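You operate a simulated robot arm through the tools that you are given. There is no shell and no other tool.

Carry out the task below with a simulated robot arm. There is one attempt and no reset: what you move stays moved.

TASK
End the session: bridge up, white tile into the pass tray, guard on the head, lamp off.
Fine: stage out and vacuum off before the tile is lifted.

Only the result counts: the job must be done as asked and must still hold three seconds after the hand-in. Knocking over, shifting, dropping, spilling or breaking anything else fails it.

THE ROBOT
A 6-joint arm with a two-finger parallel gripper on a trunk, on a base that drives. Base frame: it is fixed to the floor where the robot stands at the start and does not move with it; the origin is under the middle of the robot, x ahead of it, y to its left, z up. Lengths are in mm, angles in degrees, forces in N, time in s.
With the tool pointing down near the work surface it reaches from about 200 to 660 mm from the robot's upright axis, wherever it stands. Its first joint turns from -166.0 to 166.0 degrees. Places, roughly: angle knob [3500, 2000, 1200]; beige scan head [3250, 2000, 1250]; black step standard [5250, 1750, 750]; chuck switch [3400, 1800, 1200]; cross knob [3500, 2100, 1200]; focus ring [3400, 1900, 1500]; front level knob [3400, 1900, 1200]; inside of the orange pass tray [3700, 2200, 900]; orange pass tray [3750, 2250, 1000]; orange rework tray [5250, 1750, 500]; profiler [3200, 2000, 1200]; red guard [3500, 1750, 1000]; side level knob [3300, 1800, 1200]; zoom ring [3400, 2000, 1500]. Payload 4.1 kg.
The tool frame sits at the grasp point between the pads (the TCP): z along the fingers, y along the line on which they close. The tips reach 23 mm beyond it. The gripper opens to 94 mm. The fingers are 38 mm wide and 10 mm thick; the gripper's body (54 by 96 mm) begins 39 mm behind the TCP.
Orientation is that of the tool frame in the base frame, as [roll, pitch, yaw] about the fixed x, y, z axes, in that order (R = Rz(yaw) Ry(pitch) Rx(roll)). With the fingers straight down and closing along the base's y, the tool's x points along the base's -x, its y along +y and its z along -z.

THE INTERFACE
- The arm moves only by the tool play_rows. Its argument "rows" is a list of rows, each a list of 3 entries, a list of its own where there are three numbers: the shift along the base's x, y, z in cm, then the turn, a rotation vector about the base's x, y, z in degrees, then the opening, from 0 (shut) to 1 (fully open). In form: [[[x, y, z], [wx, wy, wz], hand], ...]. A call has 1 to 20 rows; each row is the pose to reach, as a shift and turn from the pose commanded when the call began. A row lasts 0.2 s, in which the tool goes at most 50 mm and 8.6 degrees; a call with a longer step from one row to the next is refused whole, and so is a gripper value outside its range. Where a pose cannot be reached the arm comes as near as it can. A force on the tool above 90 N (or 10 N above the force at the start of the call, whichever is more), or a blocked arm, ends the call early, and 0.2 s more pass. The fingers move at their own pace (about 45 mm/s each) and stop on an object; they squeeze with about 25 N. The grip force told is the motor's: it shows also when the fingers shut on nothing. Time passes only in rows, and 0.2 s behind the last, so rows that repeat a pose let the fingers close. It gives the time, the measured TCP pose, the force on the tool (base axes), the opening and the grip force at its end, in the units of the frame above (readings bear some noise), with the torque about the TCP (base axes, N m) and any sound that the robot's microphone picked up, and new pictures: "pictures" is both (left out), scene, wrist or none.
- Cameras (640 x 400 px; columns grow to the right, rows downward): "scene" is now at [27.5, 157.2, 1471.5]; the picture's right is [-0.12, -0.99, 0.00], its down [-0.59, 0.07, -0.80] and it looks along [0.80, -0.10, -0.59] (base axes); focal length 261 px, centre (320, 200). "wrist" rides on the gripper at [86, 16, -74] in the tool frame; the picture's right is [-0.18, 0.98, 0.00], its down [-0.58, -0.11, -0.81] and it looks along [-0.79, -0.15, 0.59] (tool axes); focal length 243 px, centre (320, 200).
- slide_trunk(by): slides the trunk up (or, below 0, down) by that many mm; the arm and the scene camera ride with it, the base frame stays. It gives what a move gives, with no picture.
- drive_base(legs): drives the robot by 1 to 6 legs, each [ahead, turn to the left] in mm and degrees, along the robot's own axes; the way and the turn of a leg run together, so that a leg with both is an arc; at most 1500 mm and 180 degrees a leg. The arm and the cameras ride along, it lands a little off, and it stops where it bumps. It gives what a move gives, and a new picture of the scene camera.
- pan_tilt(pan, tilt): turns the head with the scene camera to pan (to the left, within 155 degrees either way) and tilt (down, from -29 to 69), counted from straight ahead of the robot. It gives what a move gives, and a new picture of the scene camera.
- probe_pixels(camera, pixels): for up to 12 pixels [column, row] of the newest picture of that camera ("zoom" is the newest enlarged one), the place [x, y, z] in the base frame of the surface seen there, good to about 3 mm. No time passes.
- close_up(camera, box): a new picture of the part [left, top, right, bottom] of that camera's present view, enlarged. No time passes.
- sign_off(): hands the job in; it is judged then, once.

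Leave the gripper open and the arm clear of the work at the hand-in unless told otherwise.

The tools are called after "Call:" as name(argument=value, ...) on one line, values as JSON. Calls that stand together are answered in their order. play_rows: Moves the arm, as the interface text tells. Its arguments: {"type":"object","properties":{"rows":{"type":"array","items":{"type":"array"}},"pictures":{"type":"string","enum":["both","scene","wrist","none"]}},"required":["rows"]} The other tools are called the same way: slide_trunk (by) slides the trunk up or down; drive_base (legs) drives the base; pan_tilt (pan, tilt) turns the head that bears the scene camera; probe_pixels (camera, pixels) gives the place of the surface under pixels of a picture; close_up (camera, box) takes an enlarged picture of a part of a camera's view; sign_off () hands the job in.

At the start:

```text
clock: 0.0
tool_pos: [430.0, -25.3, 1172.6]
tool_rot: [-180.0, 0.0, 180.0]
contact_force: [0.6, 0.5, 0.1]
ft_torque: [0.03, 0.06, 0.01]
width: 94.0
gripper_force: 0.0
trunk travel left (down, up): [-425.0, 165.0]
robot x, y, heading: [0.2, -0.4, 0.1]
head pan, tilt: [-6.8, 36.4]
```

scene: 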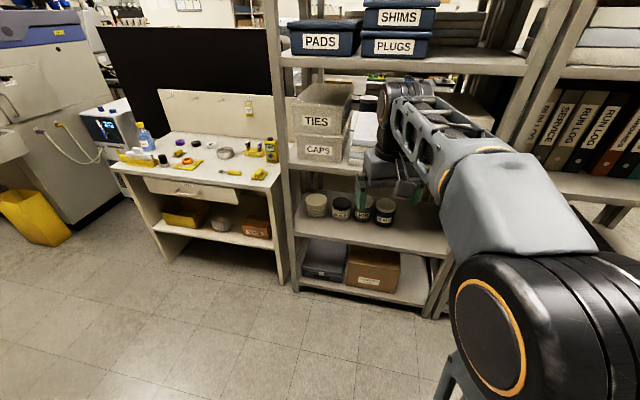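
wrist: 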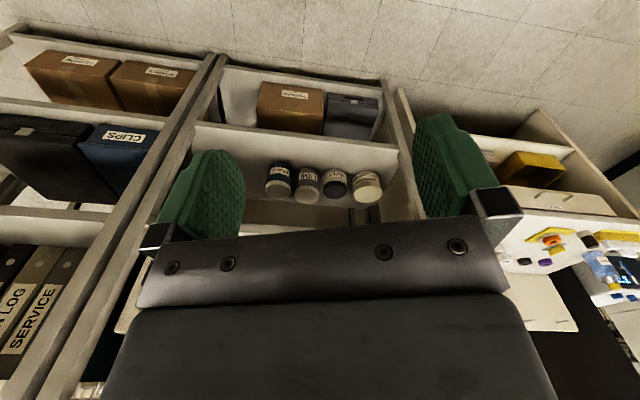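

I see shelves ahead and a bench with small items to the left. The profiler should be far ahead-left at about [3300, 2000], so I'll turn the head left to look for it and the way there.

Call:
pan_tilt(pan=31, tilt=10)

```text
clock: 1.0
tool_pos: [428.1, -25.7, 1173.1]
tool_rot: [-180.0, 0.0, 179.9]
contact_force: [0.3, 0.0, 0.1]
ft_torque: [0.02, 0.0, 0.0]
width: 94.2
gripper_force: 0.0
trunk travel left (down, up): [-425.0, 165.0]
robot x, y, heading: [0.0, 0.9, 0.0]
head pan, tilt: [31.0, 10.0]
```

scene: 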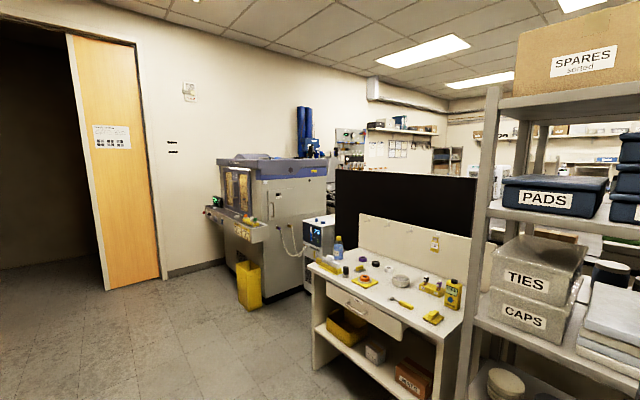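

A partition, a bench and a machine are in this direction. I'll probe floor and obstacle positions to lay out a map.

Call:
probe_pixels(camera="scene", pixels=[[300, 185], [235, 200], [340, 170], [470, 180], [312, 370], [250, 305], [300, 290], [165, 270], [110, 285], [330, 240], [465, 300], [360, 120]])

Call:
pan_tilt(pan=-40, tilt=15)

```text
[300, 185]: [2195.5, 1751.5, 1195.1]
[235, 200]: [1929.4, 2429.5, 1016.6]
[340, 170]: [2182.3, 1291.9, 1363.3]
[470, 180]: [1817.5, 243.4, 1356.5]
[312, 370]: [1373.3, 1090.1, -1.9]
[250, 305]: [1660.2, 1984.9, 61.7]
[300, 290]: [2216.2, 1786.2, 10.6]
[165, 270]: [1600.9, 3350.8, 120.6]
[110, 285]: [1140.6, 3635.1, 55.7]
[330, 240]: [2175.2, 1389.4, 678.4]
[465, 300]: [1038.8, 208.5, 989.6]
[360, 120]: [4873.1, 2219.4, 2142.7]
```

```text
clock: 2.5
tool_pos: [429.4, -24.8, 1173.2]
tool_rot: [-180.0, 0.0, -180.0]
contact_force: [-0.8, -0.7, -0.9]
ft_torque: [-0.01, 0.04, -0.02]
width: 93.9
gripper_force: 0.1
trunk travel left (down, up): [-425.0, 165.0]
robot x, y, heading: [1.2, -1.7, 0.0]
head pan, tilt: [-40.0, 15.0]
```

scene: 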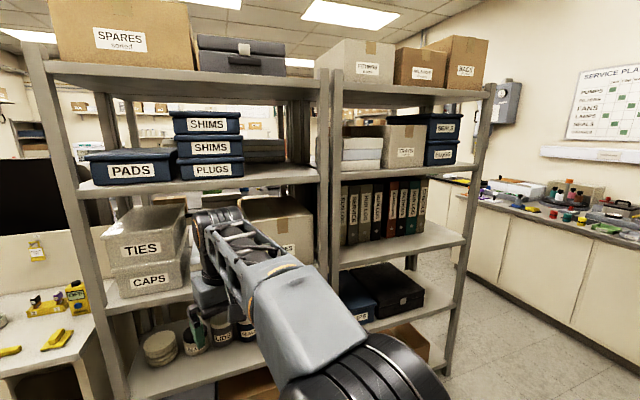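

Shelves block straight ahead, but there's an aisle at the right between the shelves and the wall counter. I'll measure it, then look around more.

Call:
probe_pixels(camera="scene", pixels=[[440, 370], [475, 345], [545, 345], [455, 270], [440, 258], [600, 370], [425, 262], [490, 100], [320, 100], [40, 60], [15, 140], [510, 220]])

Call:
pan_tilt(pan=-75, tilt=20)

```text
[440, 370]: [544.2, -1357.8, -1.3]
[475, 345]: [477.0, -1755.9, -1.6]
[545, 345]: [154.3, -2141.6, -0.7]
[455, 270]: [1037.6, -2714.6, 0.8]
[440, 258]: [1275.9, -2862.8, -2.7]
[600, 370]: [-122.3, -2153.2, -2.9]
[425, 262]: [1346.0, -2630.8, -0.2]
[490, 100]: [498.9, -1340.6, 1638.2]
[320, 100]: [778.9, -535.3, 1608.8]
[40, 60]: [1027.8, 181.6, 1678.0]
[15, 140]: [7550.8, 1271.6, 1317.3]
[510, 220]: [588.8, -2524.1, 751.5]
```

```text
clock: 3.5
tool_pos: [427.3, -25.3, 1171.8]
tool_rot: [-180.0, 0.1, -179.9]
contact_force: [-0.4, 0.6, -0.5]
ft_torque: [0.01, 0.0, 0.04]
width: 94.2
gripper_force: 0.1
trunk travel left (down, up): [-425.0, 165.0]
robot x, y, heading: [2.2, 2.0, -0.1]
head pan, tilt: [-75.0, 20.0]
```

scene: 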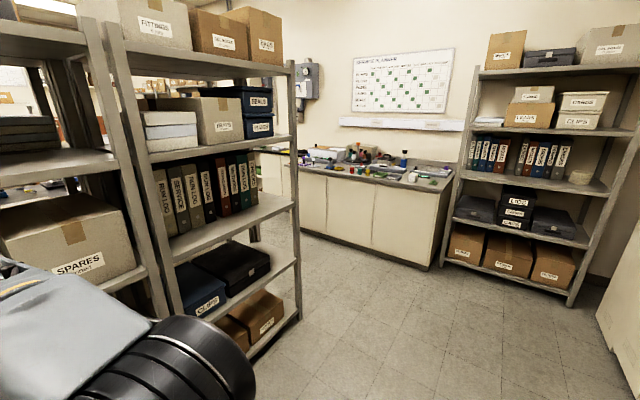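

The room is tilted about 19° to my frame. I'll raise the trunk for a better look over the partition toward the target area and pan back left.

Call:
slide_trunk(by=160)

Call:
pan_tilt(pan=35, tilt=15)

Call:
close_up(camera="scene", box=[220, 80, 540, 280])

```text
clock: 5.3
tool_pos: [429.8, -25.3, 1331.9]
tool_rot: [180.0, 0.1, -180.0]
contact_force: [0.8, 0.0, -0.4]
ft_torque: [-0.03, 0.0, -0.02]
width: 94.1
gripper_force: 0.1
trunk travel left (down, up): [-585.0, 5.0]
robot x, y, heading: [-1.2, -2.4, 0.0]
head pan, tilt: [-75.0, 20.0]
```

```text
clock: 7.2
tool_pos: [429.3, -25.2, 1331.1]
tool_rot: [180.0, 0.0, -180.0]
contact_force: [-0.3, 0.0, 0.4]
ft_torque: [0.02, 0.02, -0.02]
width: 94.1
gripper_force: 0.0
trunk travel left (down, up): [-585.0, 5.0]
robot x, y, heading: [-0.2, -0.3, -0.2]
head pan, tilt: [35.0, 15.0]
```

scene: 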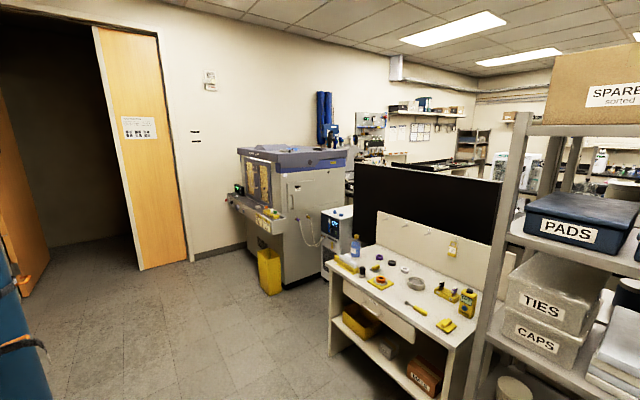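

```text
2.00 times, centred on (380, 180) of scene
```

zoom: 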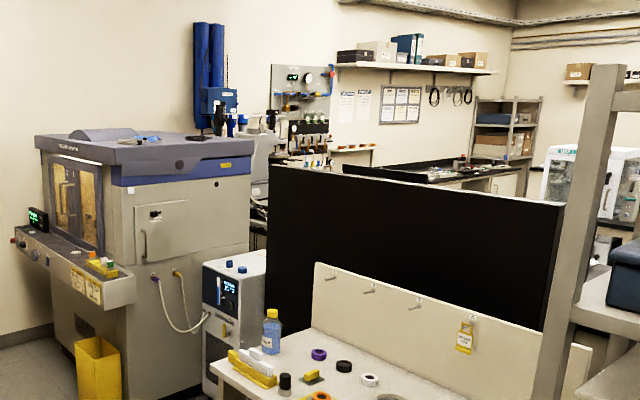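

I see a beige instrument behind the machine at zoom (262,150). I'll probe there and other points.

Call:
probe_pixels(camera="zoom", pixels=[[262, 150], [255, 215], [300, 140], [235, 270], [250, 250], [275, 260], [400, 165], [585, 160], [510, 100], [560, 210], [272, 120], [440, 170]])

Call:
pan_tilt(pan=10, tilt=10)

```text
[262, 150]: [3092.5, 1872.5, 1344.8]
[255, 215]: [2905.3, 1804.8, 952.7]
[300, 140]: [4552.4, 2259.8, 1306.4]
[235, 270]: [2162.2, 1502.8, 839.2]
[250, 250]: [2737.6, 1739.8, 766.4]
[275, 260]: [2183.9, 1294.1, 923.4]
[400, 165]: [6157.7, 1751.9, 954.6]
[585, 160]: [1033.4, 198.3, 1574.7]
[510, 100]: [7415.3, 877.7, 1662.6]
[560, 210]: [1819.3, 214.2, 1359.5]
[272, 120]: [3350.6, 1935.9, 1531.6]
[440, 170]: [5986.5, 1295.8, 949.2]
```

```text
clock: 8.1
tool_pos: [429.4, -26.0, 1332.5]
tool_rot: [-179.9, 0.0, 180.0]
contact_force: [0.2, 0.6, 1.0]
ft_torque: [-0.02, 0.0, -0.02]
width: 93.9
gripper_force: 0.1
trunk travel left (down, up): [-585.0, 5.0]
robot x, y, heading: [4.7, 0.4, -0.2]
head pan, tilt: [10.0, 10.0]
```

scene: 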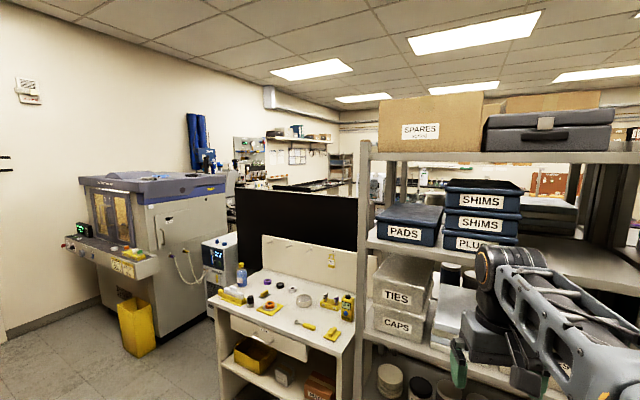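

The profiler stands at about (3100,1870), past the machine and partition. Partition and chiller leave no gap, so I go around the shelves by the right aisle (about 1.1 m wide). First I'll pull the arm in for compactness.

Call:
play_rows(rows=[[[-4, 0, 0], [0, 0, 0], 1], [[-8, 0, 0], [0, 0, 0], 1], [[-12, 0, 0], [0, 0, 0], 1], [[-16, 0, 0], [0, 0, 0], 1], [[-16, 0, 0], [0, 0, 0], 0.3]], pictures="none")

Call:
drive_base(legs=[[0, -98.4]])

Call:
pan_tilt(pan=0, tilt=40)

```text
clock: 9.3
tool_pos: [269.6, -24.5, 1332.5]
tool_rot: [180.0, 0.1, -180.0]
contact_force: [-1.2, 0.6, -0.1]
ft_torque: [0.02, -0.01, 0.01]
width: 59.3
gripper_force: 0.1
trunk travel left (down, up): [-585.0, 5.0]
robot x, y, heading: [1.8, -2.6, 0.1]
head pan, tilt: [10.0, 10.0]
```

```text
clock: 13.7
tool_pos: [-51.3, -265.0, 1332.8]
tool_rot: [180.0, 0.0, 84.3]
contact_force: [-0.1, 0.2, 0.2]
ft_torque: [0.01, -0.03, 0.0]
width: 28.2
gripper_force: 0.1
trunk travel left (down, up): [-585.0, 5.0]
robot x, y, heading: [-0.3, 1.8, -95.8]
head pan, tilt: [10.0, 10.0]
```

scene: 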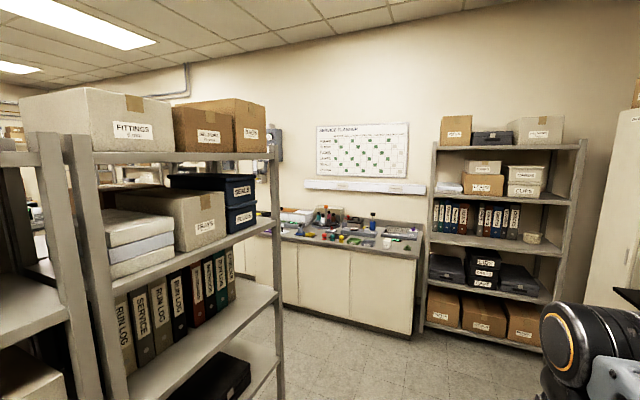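

```text
clock: 14.7
tool_pos: [-52.4, -265.8, 1333.6]
tool_rot: [180.0, 0.1, 84.2]
contact_force: [0.1, 0.4, 0.1]
ft_torque: [-0.02, 0.0, 0.01]
width: 28.4
gripper_force: 0.0
trunk travel left (down, up): [-585.0, 5.0]
robot x, y, heading: [0.1, 1.8, -95.6]
head pan, tilt: [0.0, 40.0]
```

scene: 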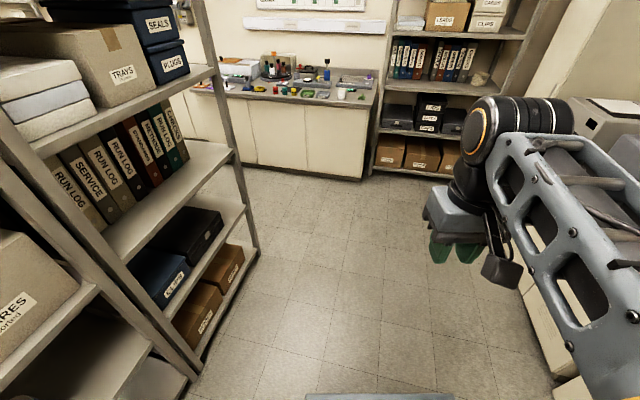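

The floor ahead is clear. I'll measure the counter, the right-hand object and shelf end.

Call:
probe_pixels(camera="scene", pixels=[[200, 155], [366, 178], [255, 250], [195, 375], [545, 340], [580, 385], [430, 165], [375, 95], [590, 110], [630, 130], [380, 396], [378, 175]])

```text
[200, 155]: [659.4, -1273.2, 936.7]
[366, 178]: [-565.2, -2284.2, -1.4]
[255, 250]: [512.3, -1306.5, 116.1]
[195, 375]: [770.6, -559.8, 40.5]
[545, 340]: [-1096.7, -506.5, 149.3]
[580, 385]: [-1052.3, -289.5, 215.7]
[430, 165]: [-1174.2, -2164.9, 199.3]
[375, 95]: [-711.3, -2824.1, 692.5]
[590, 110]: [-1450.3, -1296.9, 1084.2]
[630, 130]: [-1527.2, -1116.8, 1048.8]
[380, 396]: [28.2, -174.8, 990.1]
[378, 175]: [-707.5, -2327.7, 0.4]
```

Aisle spans about 1.1 m, floor clear. I drive 1700 mm along the present heading, then turn left to face up the aisle.

Call:
drive_base(legs=[[1100, 0], [600, 0], [0, 77]])

Call:
pan_tilt(pan=0, tilt=25)

Call:
pan_tilt(pan=45, tilt=25)

```text
clock: 26.6
tool_pos: [71.9, -1790.2, 1333.2]
tool_rot: [-179.9, 0.0, 161.5]
contact_force: [0.3, -0.9, 0.0]
ft_torque: [0.0, 0.0, -0.01]
width: 28.1
gripper_force: 0.0
trunk travel left (down, up): [-585.0, 5.0]
robot x, y, heading: [-173.9, -1679.4, -18.3]
head pan, tilt: [0.0, 40.0]
```

scene: 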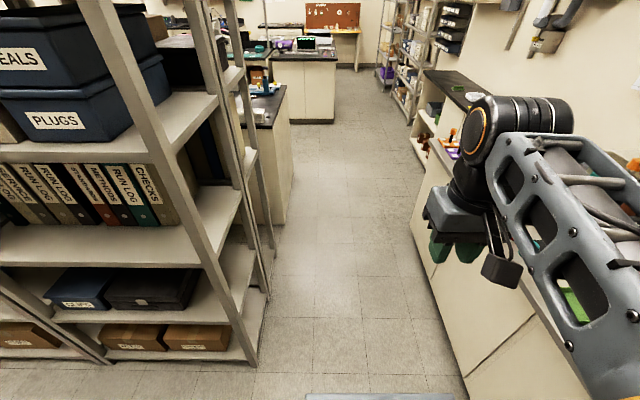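

```text
clock: 27.4
tool_pos: [70.5, -1790.6, 1332.6]
tool_rot: [180.0, 0.0, 161.5]
contact_force: [-0.8, -0.3, -0.3]
ft_torque: [-0.03, -0.01, 0.02]
width: 28.1
gripper_force: 0.1
trunk travel left (down, up): [-585.0, 5.0]
robot x, y, heading: [-177.7, -1684.7, -18.8]
head pan, tilt: [0.0, 25.0]
```

scene: 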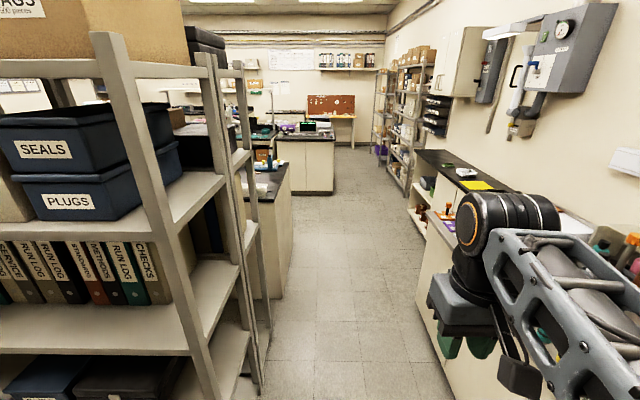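

```text
clock: 28.5
tool_pos: [71.2, -1789.7, 1332.6]
tool_rot: [-179.9, 0.0, 161.4]
contact_force: [-0.1, -0.1, 0.3]
ft_torque: [0.0, -0.02, 0.0]
width: 28.1
gripper_force: 0.0
trunk travel left (down, up): [-585.0, 5.0]
robot x, y, heading: [-175.2, -1683.8, -18.4]
head pan, tilt: [45.0, 25.0]
```

scene: 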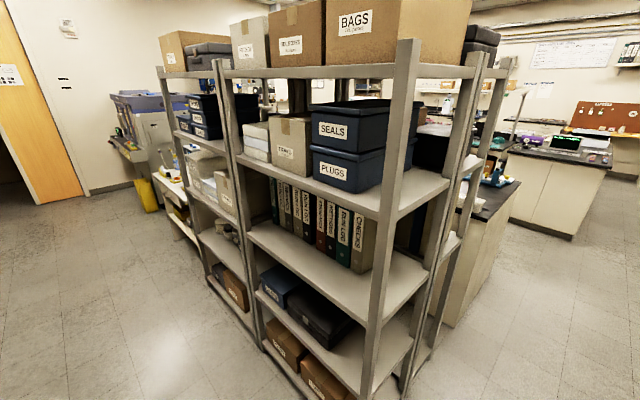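

The aisle is open. I'll look ahead again and measure the island edges.

Call:
pan_tilt(pan=0, tilt=28)

Call:
probe_pixels(camera="scene", pixels=[[285, 270], [270, 280], [290, 160], [277, 180], [332, 182], [430, 150], [420, 300], [262, 345], [330, 120], [405, 180], [445, 390]])

```text
clock: 29.6
tool_pos: [72.6, -1790.8, 1333.6]
tool_rot: [179.9, 0.0, 161.5]
contact_force: [0.0, -0.1, 0.0]
ft_torque: [0.0, -0.05, -0.01]
width: 28.0
gripper_force: 0.0
trunk travel left (down, up): [-585.0, 5.0]
robot x, y, heading: [-175.8, -1682.5, -18.6]
head pan, tilt: [0.0, 28.0]
```

scene: 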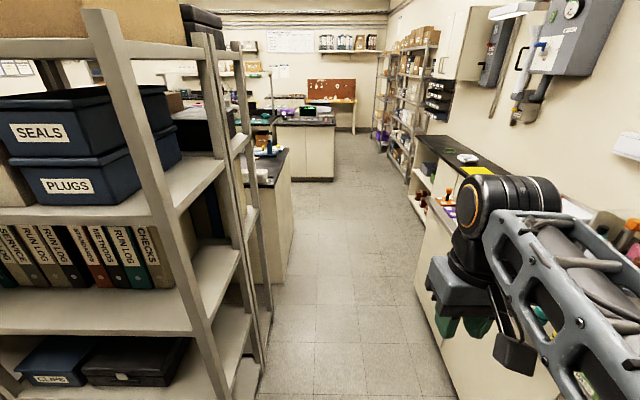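

```text
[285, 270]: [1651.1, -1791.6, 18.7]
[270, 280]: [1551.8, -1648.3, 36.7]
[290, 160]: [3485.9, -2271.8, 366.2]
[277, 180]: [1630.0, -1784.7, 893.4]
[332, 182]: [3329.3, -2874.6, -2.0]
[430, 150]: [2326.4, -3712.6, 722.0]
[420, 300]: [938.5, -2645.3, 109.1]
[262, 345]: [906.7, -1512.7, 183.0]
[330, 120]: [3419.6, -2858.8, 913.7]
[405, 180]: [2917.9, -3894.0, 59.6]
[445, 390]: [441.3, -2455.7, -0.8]
```

Aisle centre is clear for about 2 m. I drive 1500 mm ahead and then look left.

Call:
drive_base(legs=[[1500, 0]])

Call:
pan_tilt(pan=35, tilt=25)

Call:
pan_tilt(pan=80, tilt=15)

```text
clock: 36.9
tool_pos: [1465.6, -2214.8, 1334.0]
tool_rot: [-180.0, -0.1, 163.8]
contact_force: [0.5, 0.2, 0.5]
ft_torque: [-0.01, 0.0, -0.01]
width: 28.4
gripper_force: 0.1
trunk travel left (down, up): [-585.0, 5.0]
robot x, y, heading: [1213.1, -2114.6, -16.3]
head pan, tilt: [0.0, 28.0]
```

scene: 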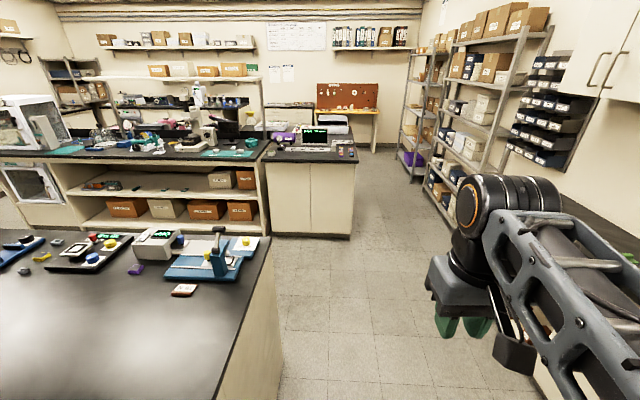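

```text
clock: 37.9
tool_pos: [1467.3, -2214.8, 1332.6]
tool_rot: [-180.0, 0.0, 163.8]
contact_force: [-0.2, -1.0, -0.3]
ft_torque: [0.01, -0.03, -0.01]
width: 28.1
gripper_force: 0.0
trunk travel left (down, up): [-585.0, 5.0]
robot x, y, heading: [1215.5, -2115.7, -16.0]
head pan, tilt: [35.0, 25.0]
```

scene: 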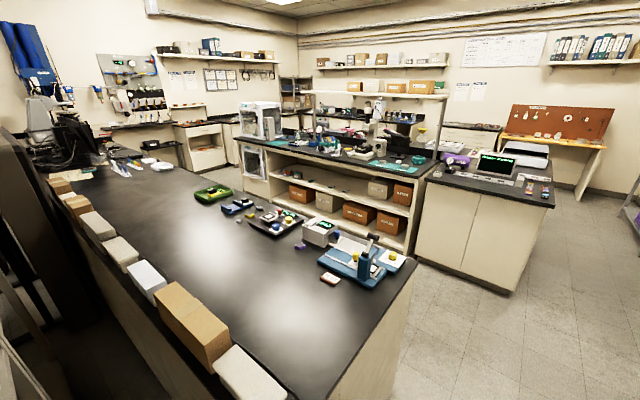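

```text
clock: 39.0
tool_pos: [1466.2, -2213.4, 1333.2]
tool_rot: [179.9, -0.1, 163.9]
contact_force: [0.5, -0.6, 0.2]
ft_torque: [0.01, -0.03, 0.0]
width: 28.2
gripper_force: 0.2
trunk travel left (down, up): [-585.0, 5.0]
robot x, y, heading: [1211.0, -2112.6, -16.2]
head pan, tilt: [80.0, 15.0]
```

scene: 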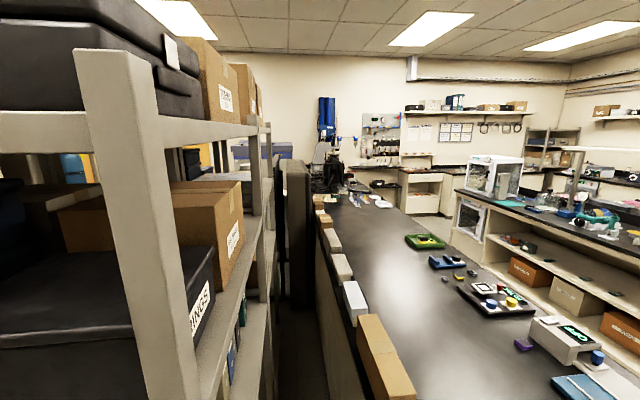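

A long black-topped island runs left to the profiler at the wall; a cross aisle lies between it and the second island. I'll measure.

Call:
pan_tilt(pan=55, tilt=25)

Call:
probe_pixels(camera="scene", pixels=[[120, 110], [55, 120], [60, 80], [240, 170], [180, 100], [270, 330], [330, 300], [170, 145], [100, 60], [300, 230], [240, 130], [150, 90]])

```text
clock: 39.9
tool_pos: [1465.7, -2214.3, 1333.3]
tool_rot: [-180.0, 0.0, 163.7]
contact_force: [-0.8, 0.2, -0.5]
ft_torque: [0.0, 0.02, 0.0]
width: 28.2
gripper_force: 0.2
trunk travel left (down, up): [-585.0, 5.0]
robot x, y, heading: [1213.5, -2115.8, -16.3]
head pan, tilt: [55.0, 25.0]
```

scene: 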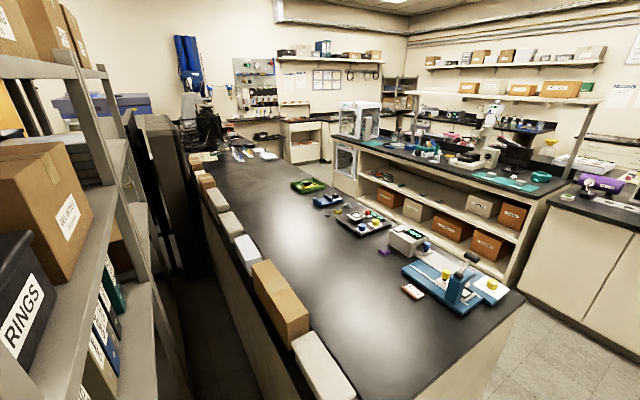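

```text
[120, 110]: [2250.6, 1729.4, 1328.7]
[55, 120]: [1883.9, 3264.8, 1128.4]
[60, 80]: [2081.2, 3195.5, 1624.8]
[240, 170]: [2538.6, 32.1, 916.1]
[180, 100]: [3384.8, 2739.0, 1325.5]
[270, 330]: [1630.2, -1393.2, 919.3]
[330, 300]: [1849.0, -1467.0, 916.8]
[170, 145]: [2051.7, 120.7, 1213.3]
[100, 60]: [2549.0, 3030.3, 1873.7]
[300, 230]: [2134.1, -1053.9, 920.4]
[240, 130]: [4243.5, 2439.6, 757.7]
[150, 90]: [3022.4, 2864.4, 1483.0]
```

Next, probe the island's near corner and the facing island's base to size the cross aisle.

Call:
close_up(camera="scene", box=[160, 80, 400, 230])

Call:
probe_pixels(camera="scene", pixels=[[520, 296], [400, 390], [395, 220], [290, 165], [520, 260], [345, 185], [560, 230], [500, 390], [330, 170], [360, 135], [545, 200], [310, 150]])

```text
2.67 times, centred on (280, 155) of scene
```

zoom: 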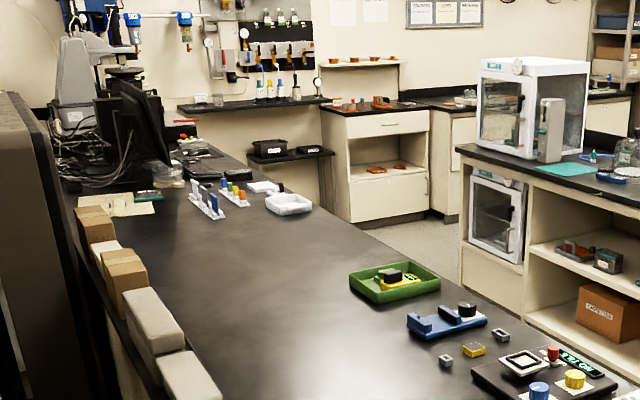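

```text
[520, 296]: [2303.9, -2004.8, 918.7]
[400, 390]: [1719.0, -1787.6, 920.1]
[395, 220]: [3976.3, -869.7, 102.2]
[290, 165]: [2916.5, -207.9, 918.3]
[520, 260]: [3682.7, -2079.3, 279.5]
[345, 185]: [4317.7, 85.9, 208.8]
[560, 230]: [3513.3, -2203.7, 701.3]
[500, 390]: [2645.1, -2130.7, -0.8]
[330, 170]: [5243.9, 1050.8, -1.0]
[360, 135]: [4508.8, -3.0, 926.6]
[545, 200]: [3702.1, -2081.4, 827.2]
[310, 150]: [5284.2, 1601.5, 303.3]
```

The cross aisle is about 1.2 m wide (island edges). I'll drive to its mouth, then turn left to face along it.

Call:
drive_base(legs=[[0, -7], [1000, 0], [610, 0], [0, 94.5]])

Call:
pan_tilt(pan=5, tilt=22)

```text
clock: 52.7
tool_pos: [2816.7, -2533.0, 1333.3]
tool_rot: [180.0, 0.0, -109.9]
contact_force: [0.3, 0.6, -0.4]
ft_torque: [-0.01, -0.01, 0.01]
width: 28.5
gripper_force: 0.1
trunk travel left (down, up): [-585.0, 5.0]
robot x, y, heading: [2698.4, -2778.7, 70.1]
head pan, tilt: [55.0, 25.0]
```

scene: 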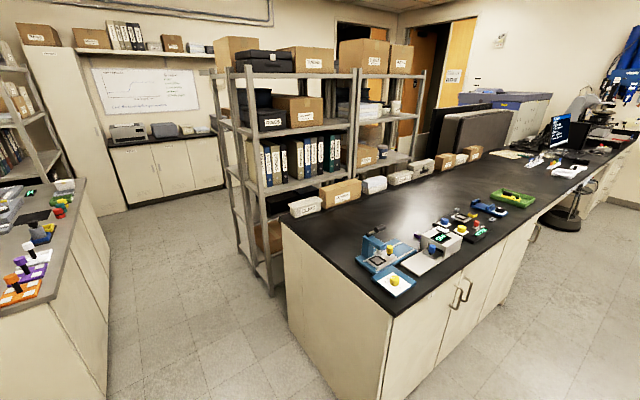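

```text
clock: 53.9
tool_pos: [2815.9, -2533.4, 1333.6]
tool_rot: [179.9, 0.0, -110.0]
contact_force: [0.8, -0.3, 0.4]
ft_torque: [0.0, -0.01, -0.04]
width: 28.4
gripper_force: 0.0
trunk travel left (down, up): [-585.0, 5.0]
robot x, y, heading: [2702.7, -2777.1, 70.2]
head pan, tilt: [5.0, 22.0]
```

scene: 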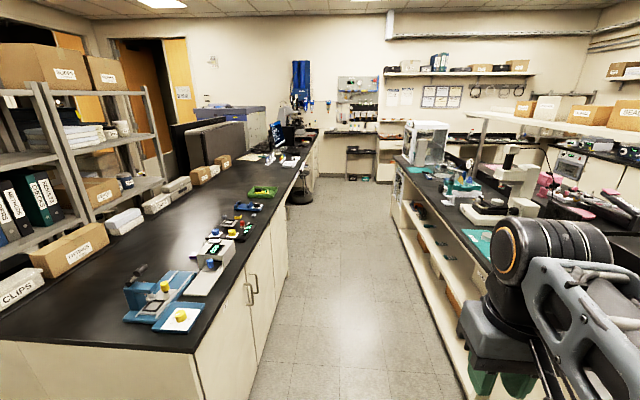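

The cross aisle is clear; a black stool stands near the profiler at (300,190). I advance 2900 mm along it.

Call:
drive_base(legs=[[0, 1.3], [1450, 0], [1450, 0]])

Call:
pan_tilt(pan=10, tilt=25)

```text
clock: 68.1
tool_pos: [3776.0, 166.4, 1333.7]
tool_rot: [-179.9, 0.0, -109.2]
contact_force: [0.0, -0.2, -0.1]
ft_torque: [0.03, 0.0, -0.03]
width: 28.3
gripper_force: 0.0
trunk travel left (down, up): [-585.0, 5.0]
robot x, y, heading: [3664.1, -76.6, 70.8]
head pan, tilt: [5.0, 22.0]
```

scene: 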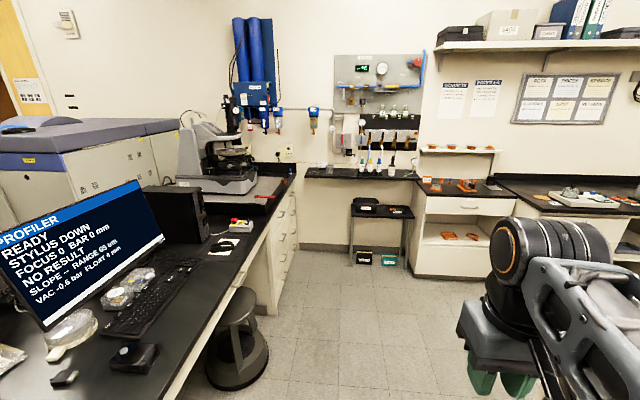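

```text
clock: 68.8
tool_pos: [3777.2, 166.8, 1332.5]
tool_rot: [179.9, -0.1, -109.3]
contact_force: [0.0, -0.1, -0.3]
ft_torque: [0.01, 0.02, -0.03]
width: 28.2
gripper_force: 0.1
trunk travel left (down, up): [-585.0, 5.0]
robot x, y, heading: [3663.2, -76.9, 70.9]
head pan, tilt: [10.0, 25.0]
```

scene: 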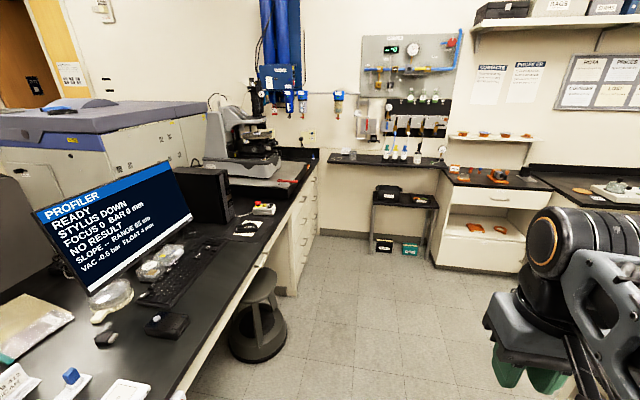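

The screen reads PROFILER / READY / STYLUS DOWN / … VAC -0.6 bar. Let me enlarge the screen and the profiler.

Call:
close_up(camera="scene", box=[20, 150, 220, 300])

Call:
close_up(camera="scene", box=[180, 80, 340, 240])

Call:
close_up(camera="scene", box=[320, 30, 540, 260])

```text
2.67 times, centred on (120, 225) of scene
```

zoom: 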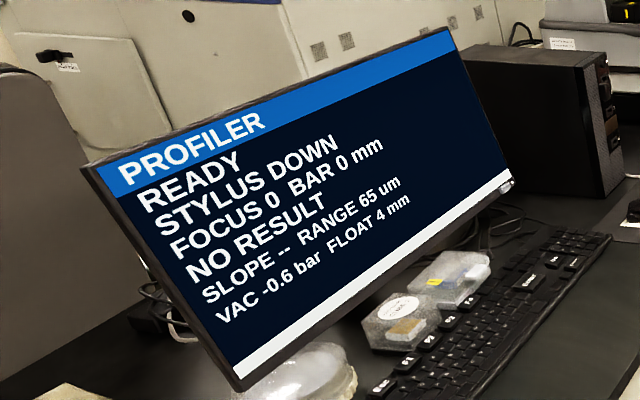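

```text
2.50 times, centred on (260, 160) of scene
```

zoom: 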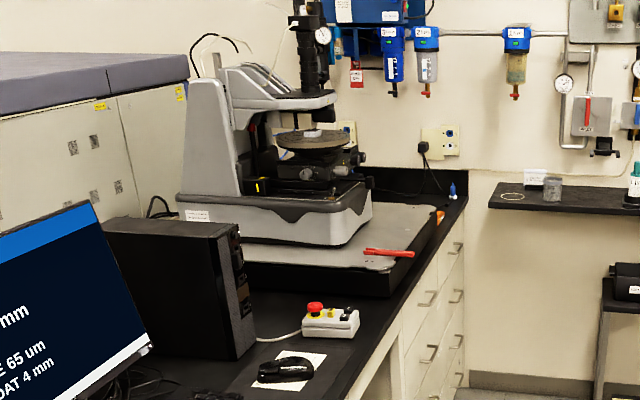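

```text
1.74 times, centred on (430, 145) of scene
```

zoom: 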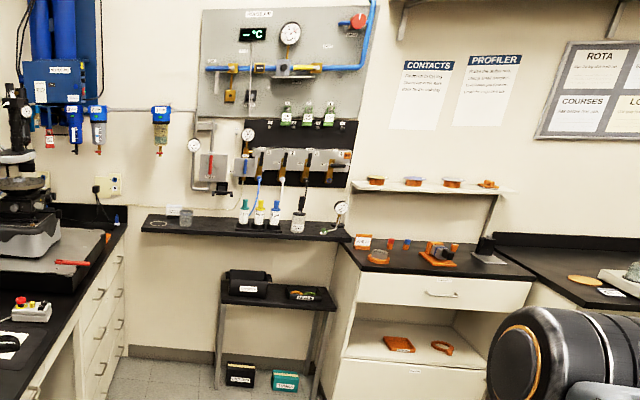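

The profiler sits on a grey slab, with a white tile on its round chuck and a red guard on the slab at front. A PROFILER notice hangs on the wall. I'll measure the stool and profiler surroundings, then move nearer.

Call:
probe_pixels(camera="scene", pixels=[[258, 350], [285, 315], [262, 280], [315, 200], [240, 290], [425, 265], [385, 165], [260, 209], [320, 260], [520, 100], [243, 133], [291, 183]])

Call:
close_up(camera="scene", box=[460, 50, 640, 120])

```text
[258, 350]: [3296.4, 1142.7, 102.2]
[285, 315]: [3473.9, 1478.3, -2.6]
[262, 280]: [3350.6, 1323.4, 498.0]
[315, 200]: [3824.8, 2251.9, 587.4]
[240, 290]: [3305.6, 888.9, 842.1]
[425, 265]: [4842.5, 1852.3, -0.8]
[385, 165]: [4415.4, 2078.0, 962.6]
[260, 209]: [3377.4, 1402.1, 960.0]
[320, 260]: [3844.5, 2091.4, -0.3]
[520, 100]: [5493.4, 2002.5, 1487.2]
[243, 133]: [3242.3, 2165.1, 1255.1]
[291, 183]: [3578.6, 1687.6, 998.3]
```

```text
3.56 times, centred on (550, 85) of scene
```

zoom: 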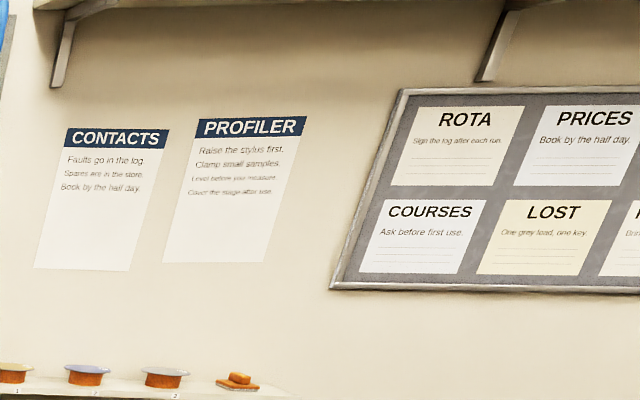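

The PROFILER notice says "Raise the stylus first. Clamp small samples. Level before you measure. Cover the stage after use." The way is clear to the right of the stool; I advance 1300 mm and look at the profiler.

Call:
drive_base(legs=[[1300, 0.4]])

Call:
pan_tilt(pan=50, tilt=25)

Call:
close_up(camera="scene", box=[160, 60, 480, 260])

```text
clock: 75.4
tool_pos: [4204.4, 1420.7, 1332.3]
tool_rot: [179.9, 0.0, -108.7]
contact_force: [-0.1, 0.5, -1.1]
ft_torque: [0.0, 0.0, 0.01]
width: 28.1
gripper_force: 0.1
trunk travel left (down, up): [-585.0, 5.0]
robot x, y, heading: [4093.6, 1173.8, 71.4]
head pan, tilt: [10.0, 25.0]
```

scene: 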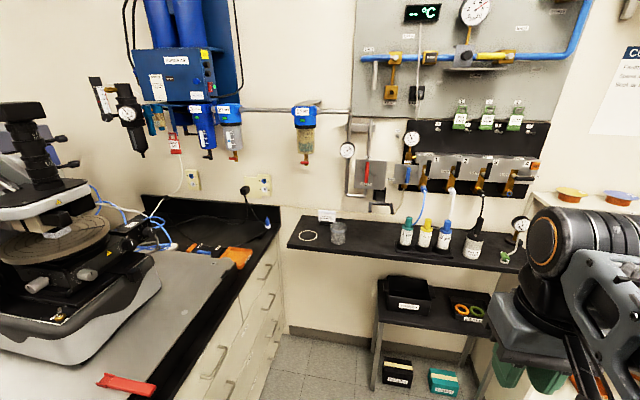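

```text
clock: 76.5
tool_pos: [4204.2, 1419.7, 1333.5]
tool_rot: [-180.0, 0.0, -108.8]
contact_force: [0.1, -0.6, 0.2]
ft_torque: [0.02, 0.01, -0.01]
width: 28.3
gripper_force: 0.1
trunk travel left (down, up): [-585.0, 5.0]
robot x, y, heading: [4094.1, 1174.4, 71.2]
head pan, tilt: [50.0, 25.0]
```

scene: 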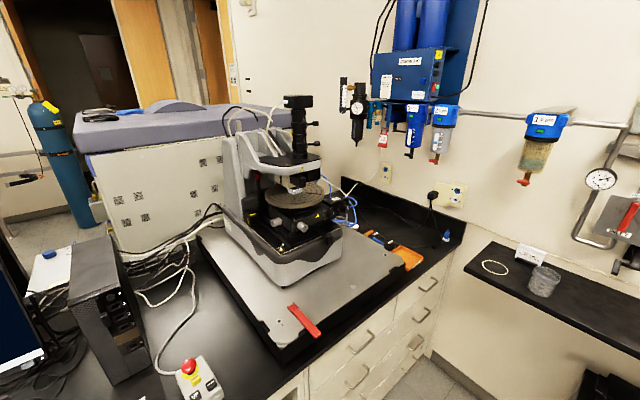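

```text
2.00 times, centred on (320, 160) of scene
```

zoom: 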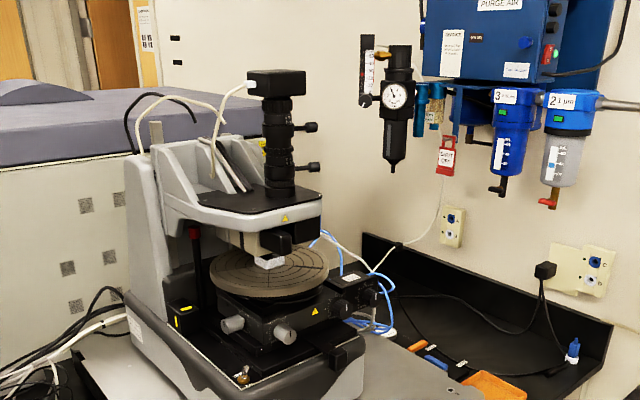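

Now a tighter look at the profiler parts.

Call:
close_up(camera="scene", box=[215, 85, 365, 180])

Call:
close_up(camera="scene", box=[215, 170, 365, 270])

Call:
close_up(camera="scene", box=[160, 250, 360, 400])

Call:
close_up(camera="scene", box=[320, 180, 460, 280])

```text
4.21 times, centred on (290, 132) of scene
```

zoom: 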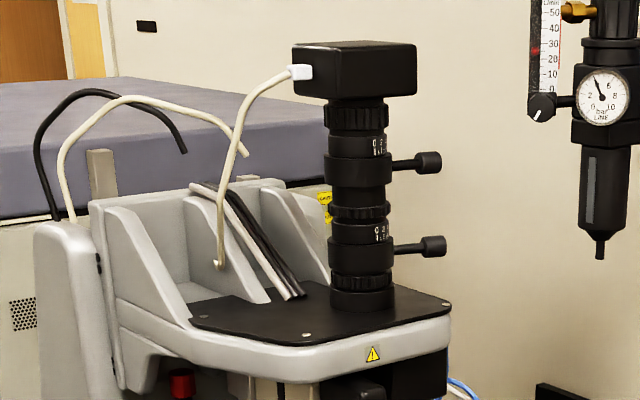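

```text
4.00 times, centred on (290, 220) of scene
```

zoom: 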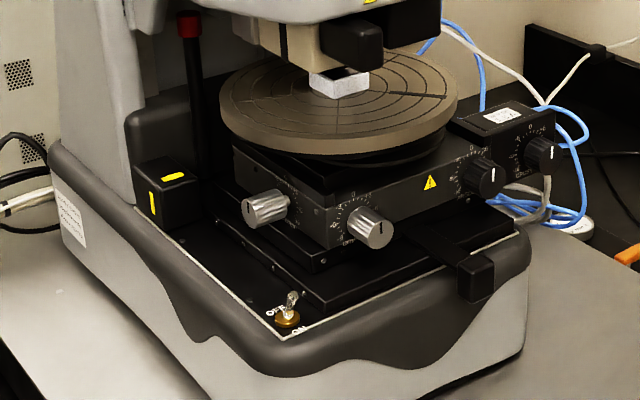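

```text
2.67 times, centred on (260, 325) of scene
```

zoom: 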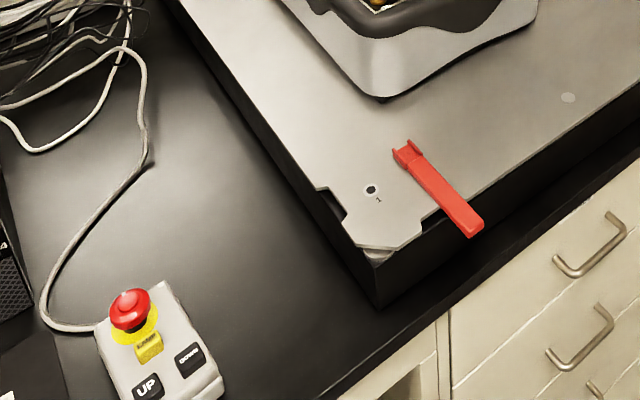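

```text
4.00 times, centred on (390, 230) of scene
```

zoom: 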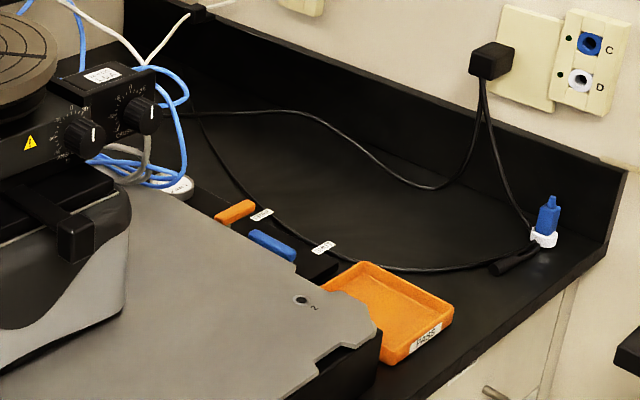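

The pendant carries a red mushroom, UP and DOWN keys and a yellow key. Let me zoom in on it, on the toggle, and on the stage handle.

Call:
close_up(camera="scene", box=[165, 345, 255, 400])

Call:
close_up(camera="scene", box=[260, 220, 360, 280])

Call:
close_up(camera="scene", box=[255, 160, 345, 215])

Call:
close_up(camera="scene", box=[365, 40, 455, 180])

```text
7.11 times, centred on (210, 372) of scene
```

zoom: 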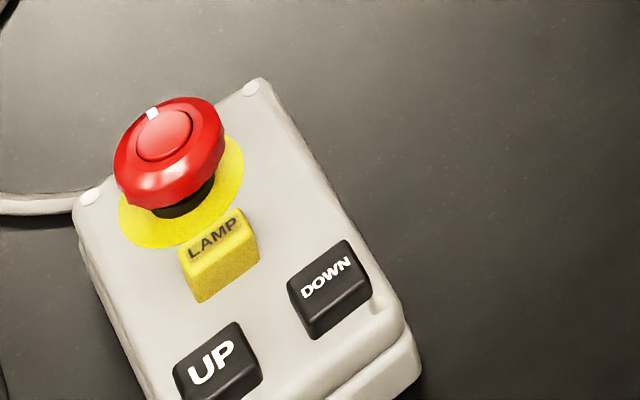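

```text
6.40 times, centred on (310, 250) of scene
```

zoom: 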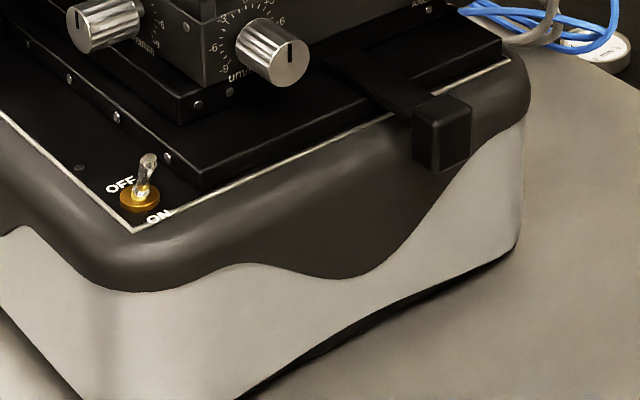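

```text
7.11 times, centred on (300, 188) of scene
```

zoom: 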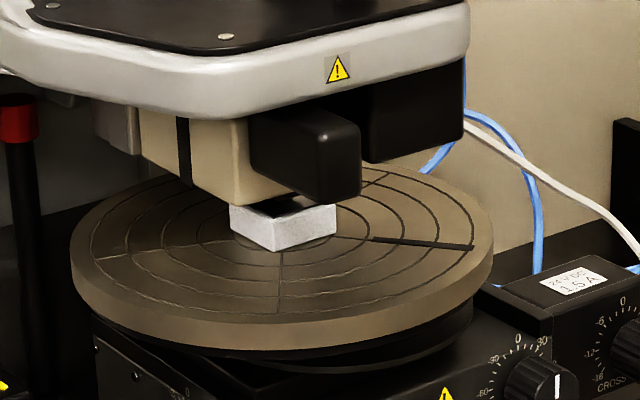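

```text
2.86 times, centred on (410, 110) of scene
```

zoom: 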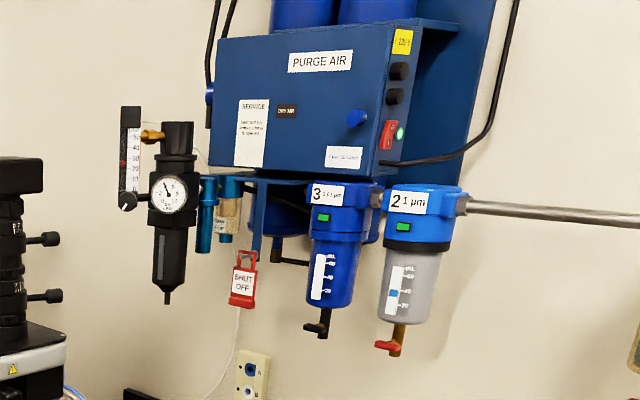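

The pendant reads LAMP (yellow), UP, DOWN; the chuck toggle has OFF/ON labels. I'll probe key points.

Call:
probe_pixels(camera="scene", pixels=[[295, 201], [297, 191], [329, 239], [283, 244], [195, 395], [196, 379], [212, 384], [303, 319], [316, 334], [292, 306], [407, 257], [284, 254]])

Call:
probe_pixels(camera="scene", pixels=[[286, 185], [298, 188], [324, 205], [302, 173], [298, 105], [340, 250], [258, 180], [300, 350], [380, 330], [440, 245], [320, 145], [260, 360]])

```text
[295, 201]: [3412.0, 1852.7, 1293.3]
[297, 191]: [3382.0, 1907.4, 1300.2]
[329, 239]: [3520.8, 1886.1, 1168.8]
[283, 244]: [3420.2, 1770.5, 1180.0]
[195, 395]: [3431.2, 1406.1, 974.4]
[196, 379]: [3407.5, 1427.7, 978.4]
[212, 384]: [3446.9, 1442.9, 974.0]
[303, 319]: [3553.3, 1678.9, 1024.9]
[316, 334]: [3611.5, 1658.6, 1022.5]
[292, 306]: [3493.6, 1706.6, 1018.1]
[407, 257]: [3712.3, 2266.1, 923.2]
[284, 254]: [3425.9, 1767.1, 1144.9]
```

```text
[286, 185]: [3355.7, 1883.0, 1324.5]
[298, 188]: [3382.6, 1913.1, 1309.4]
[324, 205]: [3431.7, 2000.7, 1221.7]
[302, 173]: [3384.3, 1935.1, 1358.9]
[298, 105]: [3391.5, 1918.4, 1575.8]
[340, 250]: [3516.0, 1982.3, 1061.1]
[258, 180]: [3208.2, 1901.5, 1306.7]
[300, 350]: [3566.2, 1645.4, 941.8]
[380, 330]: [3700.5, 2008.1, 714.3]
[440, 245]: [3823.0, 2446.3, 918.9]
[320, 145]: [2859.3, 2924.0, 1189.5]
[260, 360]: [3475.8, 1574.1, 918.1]
```

I'll look steeply down to see how far my own base reaches forward.

Call:
pan_tilt(pan=0, tilt=69)

Call:
pan_tilt(pan=90, tilt=60)

```text
clock: 77.7
tool_pos: [4204.3, 1419.8, 1333.4]
tool_rot: [-180.0, 0.0, -108.7]
contact_force: [0.7, -0.5, 0.3]
ft_torque: [0.03, 0.0, 0.0]
width: 28.2
gripper_force: 0.1
trunk travel left (down, up): [-585.0, 5.0]
robot x, y, heading: [4092.9, 1170.7, 71.2]
head pan, tilt: [0.0, 68.8]
```

scene: 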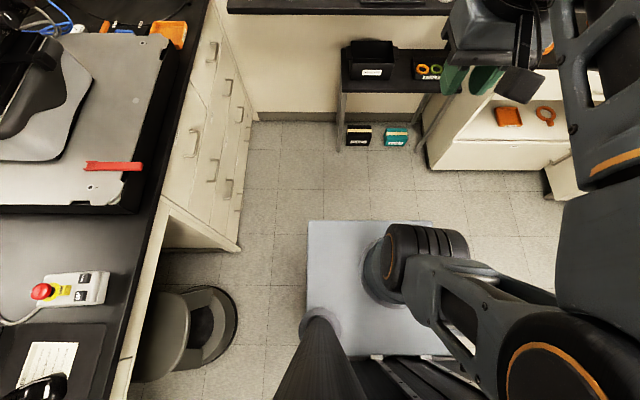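

```text
clock: 79.3
tool_pos: [4203.6, 1421.5, 1333.9]
tool_rot: [179.9, 0.0, -108.7]
contact_force: [-1.4, -0.2, 0.0]
ft_torque: [0.01, -0.02, -0.01]
width: 28.0
gripper_force: 0.0
trunk travel left (down, up): [-585.0, 5.0]
robot x, y, heading: [4095.4, 1169.3, 71.0]
head pan, tilt: [90.0, 60.0]
```

scene: 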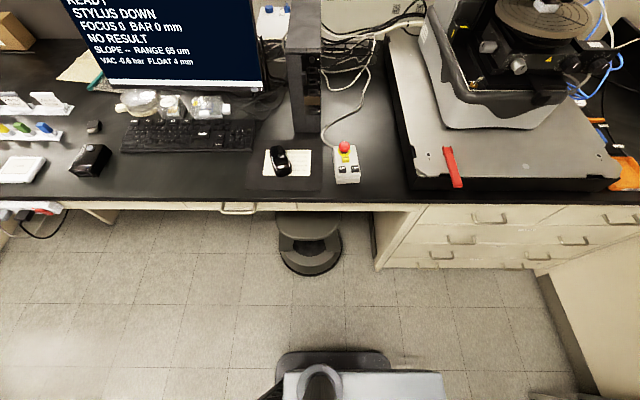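

I'll probe my own base's outline and the desk edge in this view.

Call:
probe_pixels(camera="scene", pixels=[[330, 354], [285, 358], [380, 356], [290, 375], [310, 272], [400, 265], [300, 200], [500, 205], [430, 374], [560, 345], [340, 245], [240, 205]])

```text
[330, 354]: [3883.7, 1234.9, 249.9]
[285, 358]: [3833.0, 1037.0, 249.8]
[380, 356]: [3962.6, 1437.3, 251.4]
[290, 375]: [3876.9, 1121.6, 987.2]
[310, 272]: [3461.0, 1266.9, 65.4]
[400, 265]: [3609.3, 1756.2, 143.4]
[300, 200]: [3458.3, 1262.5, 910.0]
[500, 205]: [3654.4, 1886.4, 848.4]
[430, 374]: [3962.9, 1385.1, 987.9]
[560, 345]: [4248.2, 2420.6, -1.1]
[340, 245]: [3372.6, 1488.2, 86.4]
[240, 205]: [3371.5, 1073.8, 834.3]
```

My base is about 440 mm square; desk edge is on the line I call e1≈2875. One stand, squarely before the chuck, should reach everything. I drive 440 ahead, turn left 90°, then 310 toward the desk in a cautious split.

Call:
drive_base(legs=[[445, 0], [0, 90]])

```text
clock: 85.9
tool_pos: [3986.2, 1692.0, 1333.8]
tool_rot: [-180.0, 0.0, -17.3]
contact_force: [0.3, 0.6, 0.1]
ft_torque: [-0.01, -0.01, 0.02]
width: 28.1
gripper_force: 0.0
trunk travel left (down, up): [-585.0, 5.0]
robot x, y, heading: [4236.6, 1589.4, 163.0]
head pan, tilt: [90.0, 60.0]
```

scene: 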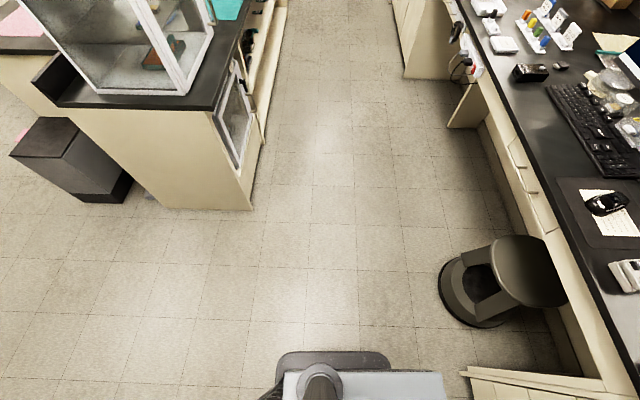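

Now at the right offset, facing the desk within 2°. I advance 310 mm with a slight correction.

Call:
drive_base(legs=[[0, -1.7], [200, 0], [110, 0]])

Call:
pan_tilt(pan=0, tilt=35)

```text
clock: 88.7
tool_pos: [3690.2, 1801.7, 1333.6]
tool_rot: [-180.0, 0.0, -18.9]
contact_force: [0.3, -1.7, 0.3]
ft_torque: [-0.01, -0.03, -0.01]
width: 28.2
gripper_force: 0.1
trunk travel left (down, up): [-585.0, 5.0]
robot x, y, heading: [3936.8, 1693.7, 161.1]
head pan, tilt: [90.0, 60.0]
```

scene: 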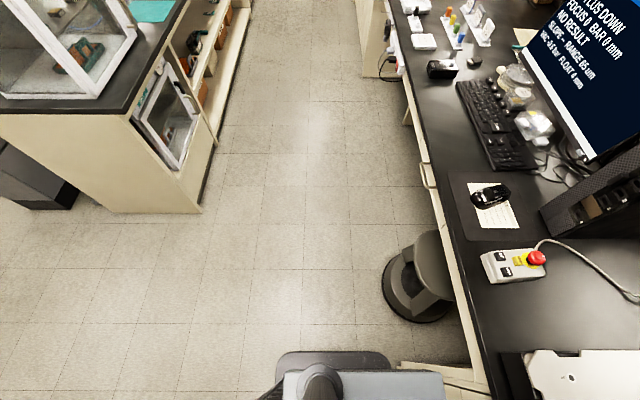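

```text
clock: 90.3
tool_pos: [3691.9, 1801.1, 1334.1]
tool_rot: [-180.0, -0.1, -19.1]
contact_force: [0.8, -0.4, 0.4]
ft_torque: [-0.02, 0.0, 0.01]
width: 28.1
gripper_force: 0.0
trunk travel left (down, up): [-585.0, 5.0]
robot x, y, heading: [3935.7, 1686.2, 161.1]
head pan, tilt: [0.0, 35.0]
```

scene: 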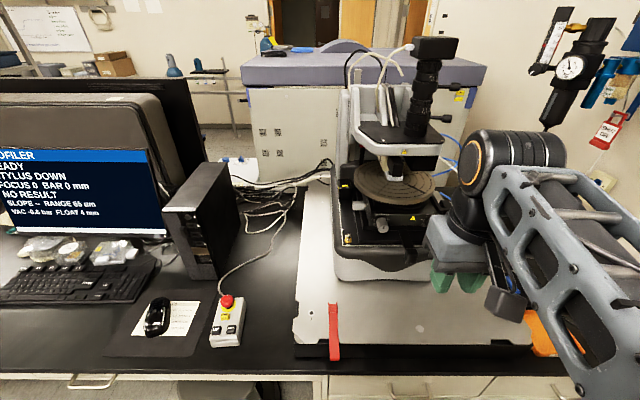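

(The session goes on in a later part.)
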